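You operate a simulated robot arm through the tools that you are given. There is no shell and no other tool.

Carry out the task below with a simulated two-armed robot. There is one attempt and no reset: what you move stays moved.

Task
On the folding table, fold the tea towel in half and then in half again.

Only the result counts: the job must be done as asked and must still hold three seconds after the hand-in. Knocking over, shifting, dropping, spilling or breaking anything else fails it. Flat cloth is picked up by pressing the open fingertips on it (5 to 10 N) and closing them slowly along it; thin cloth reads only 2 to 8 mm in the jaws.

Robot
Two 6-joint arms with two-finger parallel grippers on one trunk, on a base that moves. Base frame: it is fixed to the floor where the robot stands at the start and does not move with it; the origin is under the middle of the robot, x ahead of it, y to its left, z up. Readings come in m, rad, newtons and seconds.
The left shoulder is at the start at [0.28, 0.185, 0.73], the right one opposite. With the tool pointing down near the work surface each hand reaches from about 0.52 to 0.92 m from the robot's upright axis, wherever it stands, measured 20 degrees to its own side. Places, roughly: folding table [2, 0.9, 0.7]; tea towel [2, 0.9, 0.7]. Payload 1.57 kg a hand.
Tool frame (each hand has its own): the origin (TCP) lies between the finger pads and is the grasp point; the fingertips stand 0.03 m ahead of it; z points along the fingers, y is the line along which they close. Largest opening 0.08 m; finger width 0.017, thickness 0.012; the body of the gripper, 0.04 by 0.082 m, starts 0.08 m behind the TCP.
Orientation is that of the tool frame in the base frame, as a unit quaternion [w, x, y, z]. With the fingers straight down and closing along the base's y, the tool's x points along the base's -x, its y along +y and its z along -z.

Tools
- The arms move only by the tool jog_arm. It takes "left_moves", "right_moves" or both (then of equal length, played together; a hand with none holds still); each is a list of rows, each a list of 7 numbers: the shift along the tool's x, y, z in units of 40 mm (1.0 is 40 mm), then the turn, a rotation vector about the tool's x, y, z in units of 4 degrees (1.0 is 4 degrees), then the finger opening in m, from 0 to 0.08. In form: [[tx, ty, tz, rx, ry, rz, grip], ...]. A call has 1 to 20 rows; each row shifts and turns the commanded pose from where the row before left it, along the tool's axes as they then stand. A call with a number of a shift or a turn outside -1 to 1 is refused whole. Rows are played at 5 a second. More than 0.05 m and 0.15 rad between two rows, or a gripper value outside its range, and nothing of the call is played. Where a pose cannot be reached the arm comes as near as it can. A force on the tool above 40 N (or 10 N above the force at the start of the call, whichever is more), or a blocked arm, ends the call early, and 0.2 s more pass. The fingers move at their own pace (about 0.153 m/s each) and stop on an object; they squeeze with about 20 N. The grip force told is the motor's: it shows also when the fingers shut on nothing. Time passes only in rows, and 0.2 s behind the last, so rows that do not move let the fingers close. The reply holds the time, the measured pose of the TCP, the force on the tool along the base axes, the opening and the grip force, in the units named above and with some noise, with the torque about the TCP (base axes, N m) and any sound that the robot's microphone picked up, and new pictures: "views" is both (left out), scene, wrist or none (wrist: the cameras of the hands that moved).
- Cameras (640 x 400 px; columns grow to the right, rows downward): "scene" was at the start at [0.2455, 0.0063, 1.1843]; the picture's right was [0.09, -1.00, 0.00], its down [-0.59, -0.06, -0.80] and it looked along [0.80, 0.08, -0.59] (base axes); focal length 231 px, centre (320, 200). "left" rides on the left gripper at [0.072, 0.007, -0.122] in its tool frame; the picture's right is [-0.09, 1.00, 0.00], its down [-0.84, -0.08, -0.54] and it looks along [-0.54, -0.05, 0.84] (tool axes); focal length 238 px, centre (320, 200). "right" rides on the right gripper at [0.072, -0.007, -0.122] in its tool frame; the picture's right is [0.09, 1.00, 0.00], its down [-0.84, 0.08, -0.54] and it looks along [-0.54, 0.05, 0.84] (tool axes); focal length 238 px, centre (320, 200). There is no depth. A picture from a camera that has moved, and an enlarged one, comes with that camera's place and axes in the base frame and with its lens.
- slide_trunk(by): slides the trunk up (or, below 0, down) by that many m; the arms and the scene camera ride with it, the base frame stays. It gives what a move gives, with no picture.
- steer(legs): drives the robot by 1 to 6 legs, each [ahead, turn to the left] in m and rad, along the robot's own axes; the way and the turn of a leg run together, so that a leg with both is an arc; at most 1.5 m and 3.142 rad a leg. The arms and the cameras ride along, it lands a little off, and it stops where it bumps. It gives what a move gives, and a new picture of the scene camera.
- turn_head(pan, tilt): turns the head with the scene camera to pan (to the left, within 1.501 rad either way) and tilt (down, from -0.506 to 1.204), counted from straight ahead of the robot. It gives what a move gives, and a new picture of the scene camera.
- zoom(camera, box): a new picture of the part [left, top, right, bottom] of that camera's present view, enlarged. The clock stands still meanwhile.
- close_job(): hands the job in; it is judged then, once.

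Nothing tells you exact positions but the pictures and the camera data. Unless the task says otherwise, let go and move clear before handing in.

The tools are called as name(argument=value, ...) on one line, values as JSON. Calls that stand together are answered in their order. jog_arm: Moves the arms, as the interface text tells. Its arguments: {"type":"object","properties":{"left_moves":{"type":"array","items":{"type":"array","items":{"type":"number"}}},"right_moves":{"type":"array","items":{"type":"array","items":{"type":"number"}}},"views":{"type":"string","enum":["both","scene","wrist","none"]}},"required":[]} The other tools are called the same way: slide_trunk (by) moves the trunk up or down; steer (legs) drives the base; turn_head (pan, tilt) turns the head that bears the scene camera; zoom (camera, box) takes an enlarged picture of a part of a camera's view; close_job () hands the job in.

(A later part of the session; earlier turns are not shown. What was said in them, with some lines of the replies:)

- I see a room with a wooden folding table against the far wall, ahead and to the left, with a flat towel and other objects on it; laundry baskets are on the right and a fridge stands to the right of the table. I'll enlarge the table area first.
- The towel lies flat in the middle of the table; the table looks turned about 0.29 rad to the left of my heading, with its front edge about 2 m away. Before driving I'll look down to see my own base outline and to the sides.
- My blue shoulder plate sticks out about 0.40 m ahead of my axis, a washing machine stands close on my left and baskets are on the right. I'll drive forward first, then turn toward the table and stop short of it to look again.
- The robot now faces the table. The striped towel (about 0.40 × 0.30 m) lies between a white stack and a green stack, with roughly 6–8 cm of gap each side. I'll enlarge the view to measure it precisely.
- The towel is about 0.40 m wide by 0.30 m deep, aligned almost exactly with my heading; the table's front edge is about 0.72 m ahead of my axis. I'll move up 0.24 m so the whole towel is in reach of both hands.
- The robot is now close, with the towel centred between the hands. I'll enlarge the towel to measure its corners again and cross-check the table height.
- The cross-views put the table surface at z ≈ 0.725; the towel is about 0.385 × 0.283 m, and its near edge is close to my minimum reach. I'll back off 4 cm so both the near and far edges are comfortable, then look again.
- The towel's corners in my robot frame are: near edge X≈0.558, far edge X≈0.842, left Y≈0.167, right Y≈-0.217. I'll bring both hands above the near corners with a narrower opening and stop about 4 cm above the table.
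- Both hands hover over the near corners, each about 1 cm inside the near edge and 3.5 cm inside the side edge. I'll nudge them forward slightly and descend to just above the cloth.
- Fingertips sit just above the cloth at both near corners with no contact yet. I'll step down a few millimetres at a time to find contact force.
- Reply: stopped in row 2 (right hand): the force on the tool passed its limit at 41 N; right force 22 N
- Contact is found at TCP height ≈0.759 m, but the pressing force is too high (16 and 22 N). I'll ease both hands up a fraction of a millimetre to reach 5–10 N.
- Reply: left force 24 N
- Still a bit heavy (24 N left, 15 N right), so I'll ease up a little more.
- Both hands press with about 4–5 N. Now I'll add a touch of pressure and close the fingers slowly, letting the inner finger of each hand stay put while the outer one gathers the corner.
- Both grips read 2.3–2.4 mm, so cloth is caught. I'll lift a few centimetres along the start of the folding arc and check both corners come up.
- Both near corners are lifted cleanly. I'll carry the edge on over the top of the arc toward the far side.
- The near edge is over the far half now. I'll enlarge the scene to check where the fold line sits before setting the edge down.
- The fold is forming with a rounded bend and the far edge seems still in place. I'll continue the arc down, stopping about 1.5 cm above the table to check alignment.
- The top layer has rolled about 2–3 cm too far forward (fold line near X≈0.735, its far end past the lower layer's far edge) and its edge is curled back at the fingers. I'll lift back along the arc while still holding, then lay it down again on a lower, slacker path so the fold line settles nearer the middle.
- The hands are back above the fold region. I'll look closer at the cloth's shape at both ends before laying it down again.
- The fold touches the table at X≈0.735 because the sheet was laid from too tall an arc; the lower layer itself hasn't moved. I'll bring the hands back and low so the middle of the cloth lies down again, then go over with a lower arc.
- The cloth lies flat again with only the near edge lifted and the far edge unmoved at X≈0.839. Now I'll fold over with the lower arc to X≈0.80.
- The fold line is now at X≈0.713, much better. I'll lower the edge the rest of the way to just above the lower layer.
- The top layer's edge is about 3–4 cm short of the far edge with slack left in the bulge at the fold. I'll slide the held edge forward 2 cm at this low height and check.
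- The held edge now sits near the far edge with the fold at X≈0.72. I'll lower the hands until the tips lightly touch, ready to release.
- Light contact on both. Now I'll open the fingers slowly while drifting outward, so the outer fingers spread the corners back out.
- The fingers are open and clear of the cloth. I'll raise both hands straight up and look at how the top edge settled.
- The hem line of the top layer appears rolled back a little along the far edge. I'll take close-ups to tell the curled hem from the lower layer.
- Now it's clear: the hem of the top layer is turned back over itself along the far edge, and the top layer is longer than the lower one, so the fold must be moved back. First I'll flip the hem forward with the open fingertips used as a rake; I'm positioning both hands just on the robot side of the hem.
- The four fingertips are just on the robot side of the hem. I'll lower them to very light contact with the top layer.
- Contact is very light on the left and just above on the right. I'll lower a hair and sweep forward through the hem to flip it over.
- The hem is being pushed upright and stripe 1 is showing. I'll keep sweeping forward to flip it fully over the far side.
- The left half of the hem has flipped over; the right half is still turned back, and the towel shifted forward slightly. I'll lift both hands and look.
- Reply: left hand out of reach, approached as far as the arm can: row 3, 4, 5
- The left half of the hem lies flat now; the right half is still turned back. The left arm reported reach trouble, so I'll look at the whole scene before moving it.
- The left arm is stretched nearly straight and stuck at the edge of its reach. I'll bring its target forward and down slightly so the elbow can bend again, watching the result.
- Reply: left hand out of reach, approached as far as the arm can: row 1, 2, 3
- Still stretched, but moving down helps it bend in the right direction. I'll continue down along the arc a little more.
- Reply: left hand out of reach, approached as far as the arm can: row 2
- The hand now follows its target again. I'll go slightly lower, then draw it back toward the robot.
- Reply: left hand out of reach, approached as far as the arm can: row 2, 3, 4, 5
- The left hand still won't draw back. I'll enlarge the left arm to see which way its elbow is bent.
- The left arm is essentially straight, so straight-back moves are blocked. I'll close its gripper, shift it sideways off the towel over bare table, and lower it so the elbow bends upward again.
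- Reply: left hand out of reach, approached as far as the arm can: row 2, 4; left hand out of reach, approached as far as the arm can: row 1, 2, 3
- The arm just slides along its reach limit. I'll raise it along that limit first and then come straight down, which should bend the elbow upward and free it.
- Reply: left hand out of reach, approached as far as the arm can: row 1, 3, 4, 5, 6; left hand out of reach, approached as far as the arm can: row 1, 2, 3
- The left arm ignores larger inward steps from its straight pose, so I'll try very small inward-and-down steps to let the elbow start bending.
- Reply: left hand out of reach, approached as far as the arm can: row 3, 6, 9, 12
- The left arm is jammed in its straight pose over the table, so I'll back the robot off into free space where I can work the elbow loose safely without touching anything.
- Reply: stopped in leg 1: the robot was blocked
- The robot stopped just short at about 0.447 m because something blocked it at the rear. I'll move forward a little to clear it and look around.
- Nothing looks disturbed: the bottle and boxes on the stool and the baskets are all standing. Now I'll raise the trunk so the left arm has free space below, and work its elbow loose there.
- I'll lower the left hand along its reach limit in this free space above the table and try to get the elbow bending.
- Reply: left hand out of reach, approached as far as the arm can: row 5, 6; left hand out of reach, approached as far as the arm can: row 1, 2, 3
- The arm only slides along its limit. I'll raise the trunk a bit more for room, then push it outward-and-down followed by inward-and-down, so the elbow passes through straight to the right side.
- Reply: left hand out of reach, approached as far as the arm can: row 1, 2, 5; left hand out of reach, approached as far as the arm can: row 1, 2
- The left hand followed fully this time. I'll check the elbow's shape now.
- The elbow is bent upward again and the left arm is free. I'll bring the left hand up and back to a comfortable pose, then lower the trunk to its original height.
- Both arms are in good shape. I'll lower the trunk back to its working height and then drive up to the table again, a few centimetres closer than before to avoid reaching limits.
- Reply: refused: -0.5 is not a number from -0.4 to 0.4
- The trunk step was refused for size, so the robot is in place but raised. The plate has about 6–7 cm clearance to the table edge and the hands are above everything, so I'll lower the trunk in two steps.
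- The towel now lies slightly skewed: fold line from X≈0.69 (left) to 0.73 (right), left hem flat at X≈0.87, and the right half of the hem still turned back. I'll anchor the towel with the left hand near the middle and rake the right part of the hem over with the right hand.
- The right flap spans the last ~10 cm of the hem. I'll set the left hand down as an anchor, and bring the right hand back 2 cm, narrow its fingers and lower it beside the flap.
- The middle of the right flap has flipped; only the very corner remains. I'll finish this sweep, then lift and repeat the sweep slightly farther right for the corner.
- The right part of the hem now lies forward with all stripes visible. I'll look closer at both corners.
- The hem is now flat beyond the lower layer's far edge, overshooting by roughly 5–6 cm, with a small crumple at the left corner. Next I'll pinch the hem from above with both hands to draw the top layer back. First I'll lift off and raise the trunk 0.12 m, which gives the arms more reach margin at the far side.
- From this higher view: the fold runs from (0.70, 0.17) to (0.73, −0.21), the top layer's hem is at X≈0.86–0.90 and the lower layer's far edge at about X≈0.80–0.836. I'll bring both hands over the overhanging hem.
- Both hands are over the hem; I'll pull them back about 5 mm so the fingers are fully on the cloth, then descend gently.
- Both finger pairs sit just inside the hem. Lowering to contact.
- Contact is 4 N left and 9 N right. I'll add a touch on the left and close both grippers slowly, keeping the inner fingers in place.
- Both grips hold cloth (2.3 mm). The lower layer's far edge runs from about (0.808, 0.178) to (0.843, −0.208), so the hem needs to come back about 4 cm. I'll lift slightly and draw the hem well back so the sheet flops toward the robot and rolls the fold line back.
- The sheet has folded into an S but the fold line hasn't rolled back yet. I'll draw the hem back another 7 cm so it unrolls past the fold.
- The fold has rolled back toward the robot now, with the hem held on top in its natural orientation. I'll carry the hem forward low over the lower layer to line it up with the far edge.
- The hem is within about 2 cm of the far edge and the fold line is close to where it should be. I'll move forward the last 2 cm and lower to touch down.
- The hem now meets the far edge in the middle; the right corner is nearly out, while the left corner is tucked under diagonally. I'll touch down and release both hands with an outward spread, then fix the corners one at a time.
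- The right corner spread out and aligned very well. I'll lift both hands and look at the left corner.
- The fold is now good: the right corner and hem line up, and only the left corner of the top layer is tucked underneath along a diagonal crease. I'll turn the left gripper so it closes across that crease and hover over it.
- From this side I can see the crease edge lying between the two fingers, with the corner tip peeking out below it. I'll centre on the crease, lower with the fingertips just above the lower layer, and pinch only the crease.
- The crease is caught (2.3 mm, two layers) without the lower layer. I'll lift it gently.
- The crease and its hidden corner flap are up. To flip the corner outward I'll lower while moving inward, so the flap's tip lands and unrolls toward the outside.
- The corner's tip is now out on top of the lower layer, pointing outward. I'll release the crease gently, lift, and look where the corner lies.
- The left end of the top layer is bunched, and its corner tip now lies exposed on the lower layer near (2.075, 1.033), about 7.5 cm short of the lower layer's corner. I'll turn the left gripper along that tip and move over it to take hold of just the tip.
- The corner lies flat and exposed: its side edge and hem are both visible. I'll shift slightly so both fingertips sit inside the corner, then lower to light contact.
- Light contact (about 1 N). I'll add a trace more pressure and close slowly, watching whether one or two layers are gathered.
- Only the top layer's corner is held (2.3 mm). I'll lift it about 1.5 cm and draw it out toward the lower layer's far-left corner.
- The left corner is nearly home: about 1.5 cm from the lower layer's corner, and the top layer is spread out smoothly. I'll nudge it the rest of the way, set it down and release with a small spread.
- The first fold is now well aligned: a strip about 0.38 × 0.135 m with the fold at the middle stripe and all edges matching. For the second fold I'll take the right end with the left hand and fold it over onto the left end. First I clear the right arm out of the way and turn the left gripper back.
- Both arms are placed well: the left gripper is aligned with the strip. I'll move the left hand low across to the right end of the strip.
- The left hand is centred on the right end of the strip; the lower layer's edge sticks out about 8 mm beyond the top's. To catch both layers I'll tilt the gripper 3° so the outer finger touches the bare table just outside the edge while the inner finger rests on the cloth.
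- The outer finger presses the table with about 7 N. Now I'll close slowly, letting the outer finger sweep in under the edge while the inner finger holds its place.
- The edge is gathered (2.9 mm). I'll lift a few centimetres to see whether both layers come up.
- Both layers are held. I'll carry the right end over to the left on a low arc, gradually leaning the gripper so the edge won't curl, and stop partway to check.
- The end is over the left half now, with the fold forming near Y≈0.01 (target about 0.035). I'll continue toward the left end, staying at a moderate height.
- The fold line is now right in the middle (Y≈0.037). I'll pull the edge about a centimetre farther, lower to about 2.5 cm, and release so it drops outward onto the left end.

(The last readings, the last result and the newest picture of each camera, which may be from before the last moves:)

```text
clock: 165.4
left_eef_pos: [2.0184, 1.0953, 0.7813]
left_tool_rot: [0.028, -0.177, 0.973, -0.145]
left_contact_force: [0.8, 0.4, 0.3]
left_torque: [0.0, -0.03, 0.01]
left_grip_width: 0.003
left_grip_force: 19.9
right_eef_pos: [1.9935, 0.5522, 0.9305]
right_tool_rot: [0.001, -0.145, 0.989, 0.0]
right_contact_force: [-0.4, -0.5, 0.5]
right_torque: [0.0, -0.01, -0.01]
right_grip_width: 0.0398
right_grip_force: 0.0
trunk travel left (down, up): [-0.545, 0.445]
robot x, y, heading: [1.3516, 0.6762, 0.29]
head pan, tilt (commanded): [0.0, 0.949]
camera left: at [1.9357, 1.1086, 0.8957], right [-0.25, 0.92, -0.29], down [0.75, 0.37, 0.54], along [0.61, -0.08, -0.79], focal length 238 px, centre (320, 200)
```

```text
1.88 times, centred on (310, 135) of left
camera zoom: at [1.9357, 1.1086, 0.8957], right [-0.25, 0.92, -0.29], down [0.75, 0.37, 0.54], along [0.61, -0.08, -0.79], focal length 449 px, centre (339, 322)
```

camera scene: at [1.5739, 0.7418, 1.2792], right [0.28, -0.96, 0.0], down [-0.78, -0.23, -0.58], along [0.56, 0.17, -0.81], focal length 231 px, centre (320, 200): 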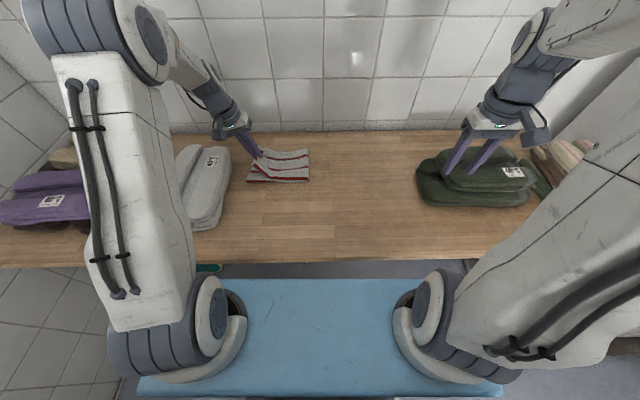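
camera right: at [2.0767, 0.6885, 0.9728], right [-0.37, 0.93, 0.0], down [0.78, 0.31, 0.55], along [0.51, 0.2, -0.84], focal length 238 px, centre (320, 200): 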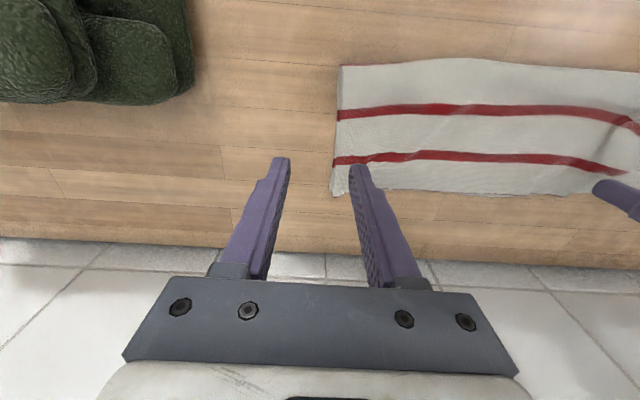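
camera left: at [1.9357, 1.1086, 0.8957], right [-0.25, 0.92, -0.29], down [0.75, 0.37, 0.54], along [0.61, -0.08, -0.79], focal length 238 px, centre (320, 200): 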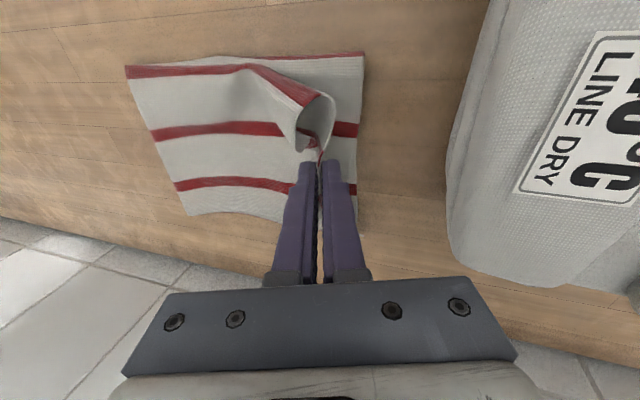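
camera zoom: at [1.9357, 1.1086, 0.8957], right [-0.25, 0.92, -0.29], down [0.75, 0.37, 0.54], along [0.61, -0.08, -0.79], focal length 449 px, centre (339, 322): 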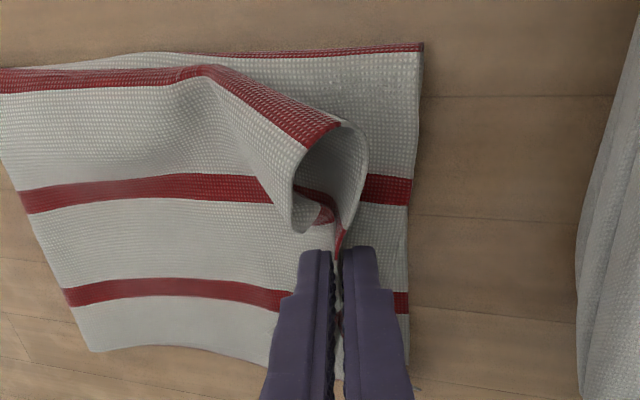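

jog_arm(left_moves=[[0, 0, 0, 0, 0, 0, 0.03], [0, 0, 0, 0, 0, 0, 0.04], [0, 0, -0.5, 0, 0, 0, 0.04], [0, 0, -0.8, 0, 0, 0, 0.04], [0, 0, -0.8, 0, 0, 0, 0.04], [0, 0, 0, 0, 0, 0, 0.04]], views="wrist")

zoom(camera="scene", box=[230, 125, 330, 190])

zoom(camera="left", box=[140, 30, 480, 240])

```text
clock: 166.8
left_eef_pos: [2.0099, 1.1174, 0.8622]
left_tool_rot: [0.028, -0.177, 0.973, -0.145]
left_contact_force: [0.9, 1.0, 0.1]
left_torque: [0.03, -0.01, -0.04]
left_grip_width: 0.04
left_grip_force: 0.1
right_eef_pos: [1.9933, 0.5534, 0.9307]
right_tool_rot: [0.001, -0.145, 0.989, 0.0]
right_contact_force: [0.1, 0.5, 0.1]
right_torque: [0.0, 0.02, -0.03]
right_grip_width: 0.04
right_grip_force: 0.0
trunk travel left (down, up): [-0.545, 0.445]
robot x, y, heading: [1.3514, 0.679, 0.291]
head pan, tilt (commanded): [0.0, 0.949]
camera left: at [1.9271, 1.1311, 0.9764], right [-0.25, 0.92, -0.29], down [0.75, 0.37, 0.54], along [0.61, -0.08, -0.79], focal length 238 px, centre (320, 200)
```

left: 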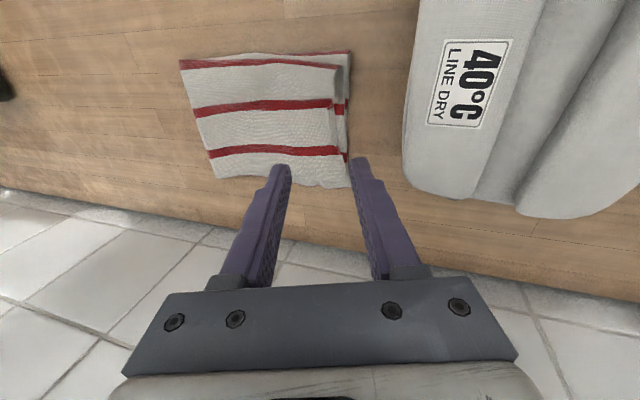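

```text
6.15 times, centred on (280, 158) of scene
camera zoom: at [1.5739, 0.7418, 1.2792], right [0.28, -0.96, 0.0], down [-0.78, -0.23, -0.58], along [0.56, 0.17, -0.81], focal length 1420 px, centre (566, 462)
```

zoom: 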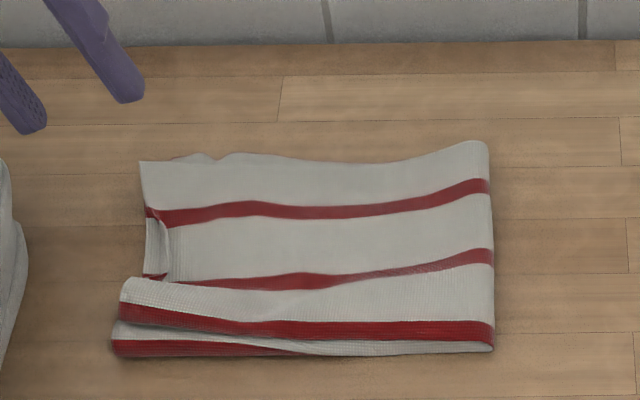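

```text
1.88 times, centred on (310, 135) of left
camera zoom: at [1.9271, 1.1311, 0.9764], right [-0.25, 0.92, -0.29], down [0.75, 0.37, 0.54], along [0.61, -0.08, -0.79], focal length 449 px, centre (339, 322)
```

zoom: 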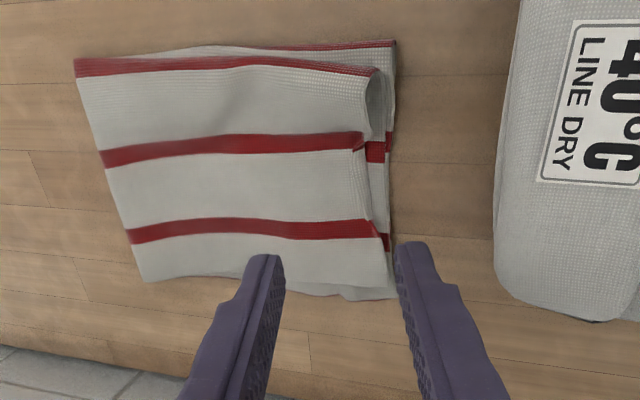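

The second fold dropped into place very well: the towel is now a packet of about 0.19 × 0.14 m with all edges nearly matching. I'll move both hands clear and check the final state.

jog_arm(left_moves=[[0, -0.2, -0.7, -0.8, 0, 0, 0.04], [0, -0.1, -0.7, -0.8, 0, 0, 0.04], [0.3, 0, -0.6, -0.8, 0, 0, 0.04], [0.7, 0, -0.3, -0.8, 0, 0, 0.04], [0.8, 0, 0, -0.8, 0, 0, 0.04], [0.8, 0, 0, 0, 0, 0, 0.04], [0.8, 0, 0, 0, 0, 0, 0.04], [0.5, 0, 0, 0, 0, 0, 0.04], [0, 0, 0, 0, 0, 0, 0.04]], views="both")

zoom(camera="scene", box=[230, 125, 330, 190])

zoom(camera="left", box=[100, 100, 480, 320])

```text
clock: 168.8
left_eef_pos: [1.8583, 1.0702, 0.9537]
left_tool_rot: [0.003, -0.178, 0.984, -0.009]
left_contact_force: [-1.0, -0.5, 0.1]
left_torque: [-0.04, 0.01, 0.01]
left_grip_width: 0.0399
left_grip_force: 0.1
right_eef_pos: [1.9931, 0.5523, 0.9304]
right_tool_rot: [0.001, -0.145, 0.989, 0.0]
right_contact_force: [0.4, 0.3, -0.2]
right_torque: [-0.01, -0.01, 0.02]
right_grip_width: 0.04
right_grip_force: 0.2
trunk travel left (down, up): [-0.545, 0.445]
robot x, y, heading: [1.3514, 0.6807, 0.293]
head pan, tilt (commanded): [0.0, 0.949]
camera scene: at [1.5739, 0.7418, 1.2792], right [0.28, -0.96, 0.0], down [-0.78, -0.23, -0.58], along [0.56, 0.17, -0.81], focal length 231 px, centre (320, 200)
camera left: at [1.7876, 1.0535, 1.0751], right [-0.26, 0.96, -0.02], down [0.81, 0.23, 0.55], along [0.53, 0.13, -0.84], focal length 238 px, centre (320, 200)
```

scene: 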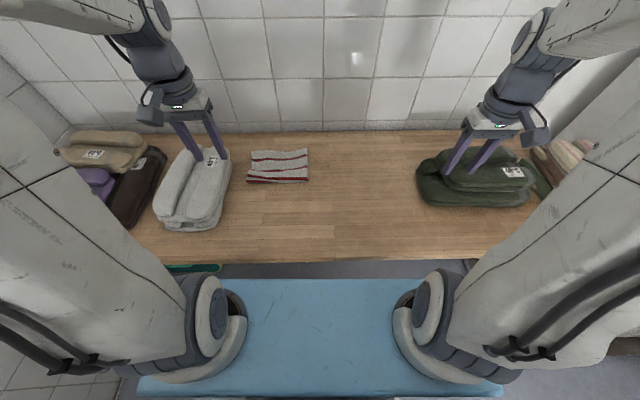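
left: 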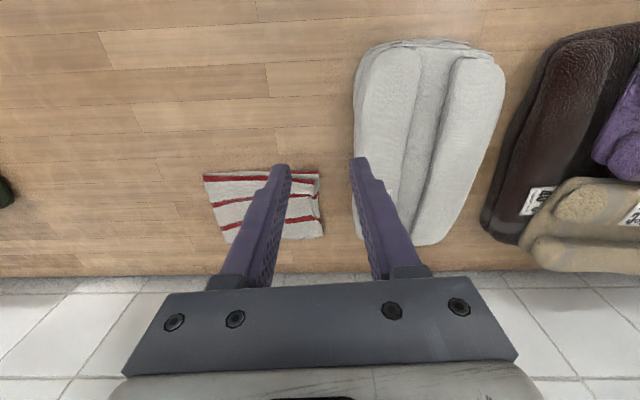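

```text
6.15 times, centred on (280, 158) of scene
camera zoom: at [1.5739, 0.7418, 1.2792], right [0.28, -0.96, 0.0], down [-0.78, -0.23, -0.58], along [0.56, 0.17, -0.81], focal length 1420 px, centre (566, 462)
```

zoom: 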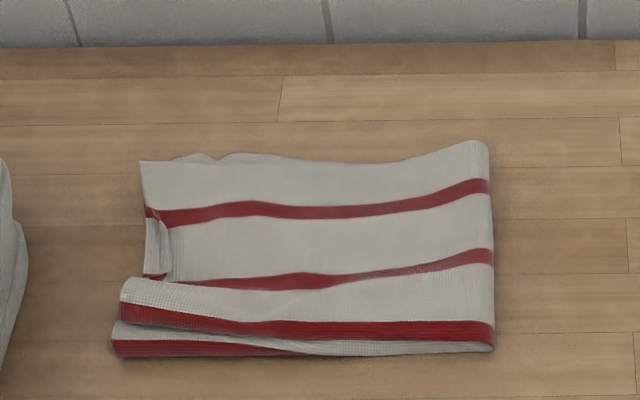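

```text
1.68 times, centred on (290, 210) of left
camera zoom: at [1.7876, 1.0535, 1.0751], right [-0.26, 0.96, -0.02], down [0.81, 0.23, 0.55], along [0.53, 0.13, -0.84], focal length 401 px, centre (370, 183)
```

zoom: 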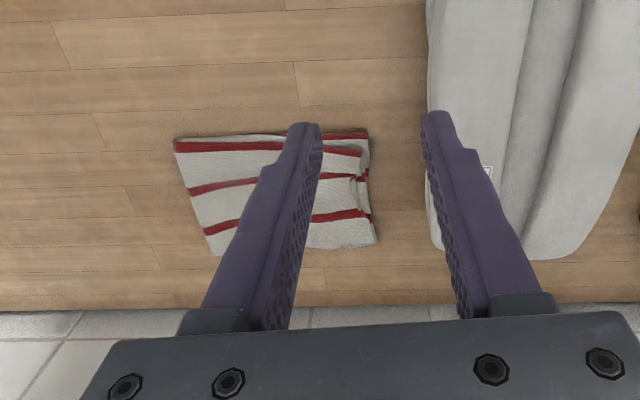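

The towel lies still, folded in half and in half again, with its edges matched. The other stacks on the table look undisturbed, and both hands are clear, so I'm handing the job in.

close_job()

```text
The job is handed in.
```

The tea towel on the folding table is folded in half and then in half again, and I've handed the job in. It went from about 0.385 × 0.283 m to a packet of about 0.19 × 0.14 m.

- **Alignment:** the edges match to within about 1–2 cm. The loosest spot is the middle of the left side, where the top layers sit slightly inside. The packet ended up a few centimetres left of where the towel started.
- **Stability:** it did not change between my last two looks, about 2 seconds apart. Both hands were open and clear when I handed in.
- **Other items:** the folded stacks on the table look undisturbed. When I backed the robot off to free a jammed arm, something behind it stopped it just short of the full distance. I looked left and right afterwards: the stool with its bottle and boxes was standing, and so were the laundry baskets. I never saw what it touched, so I can't rule out that it moved slightly.
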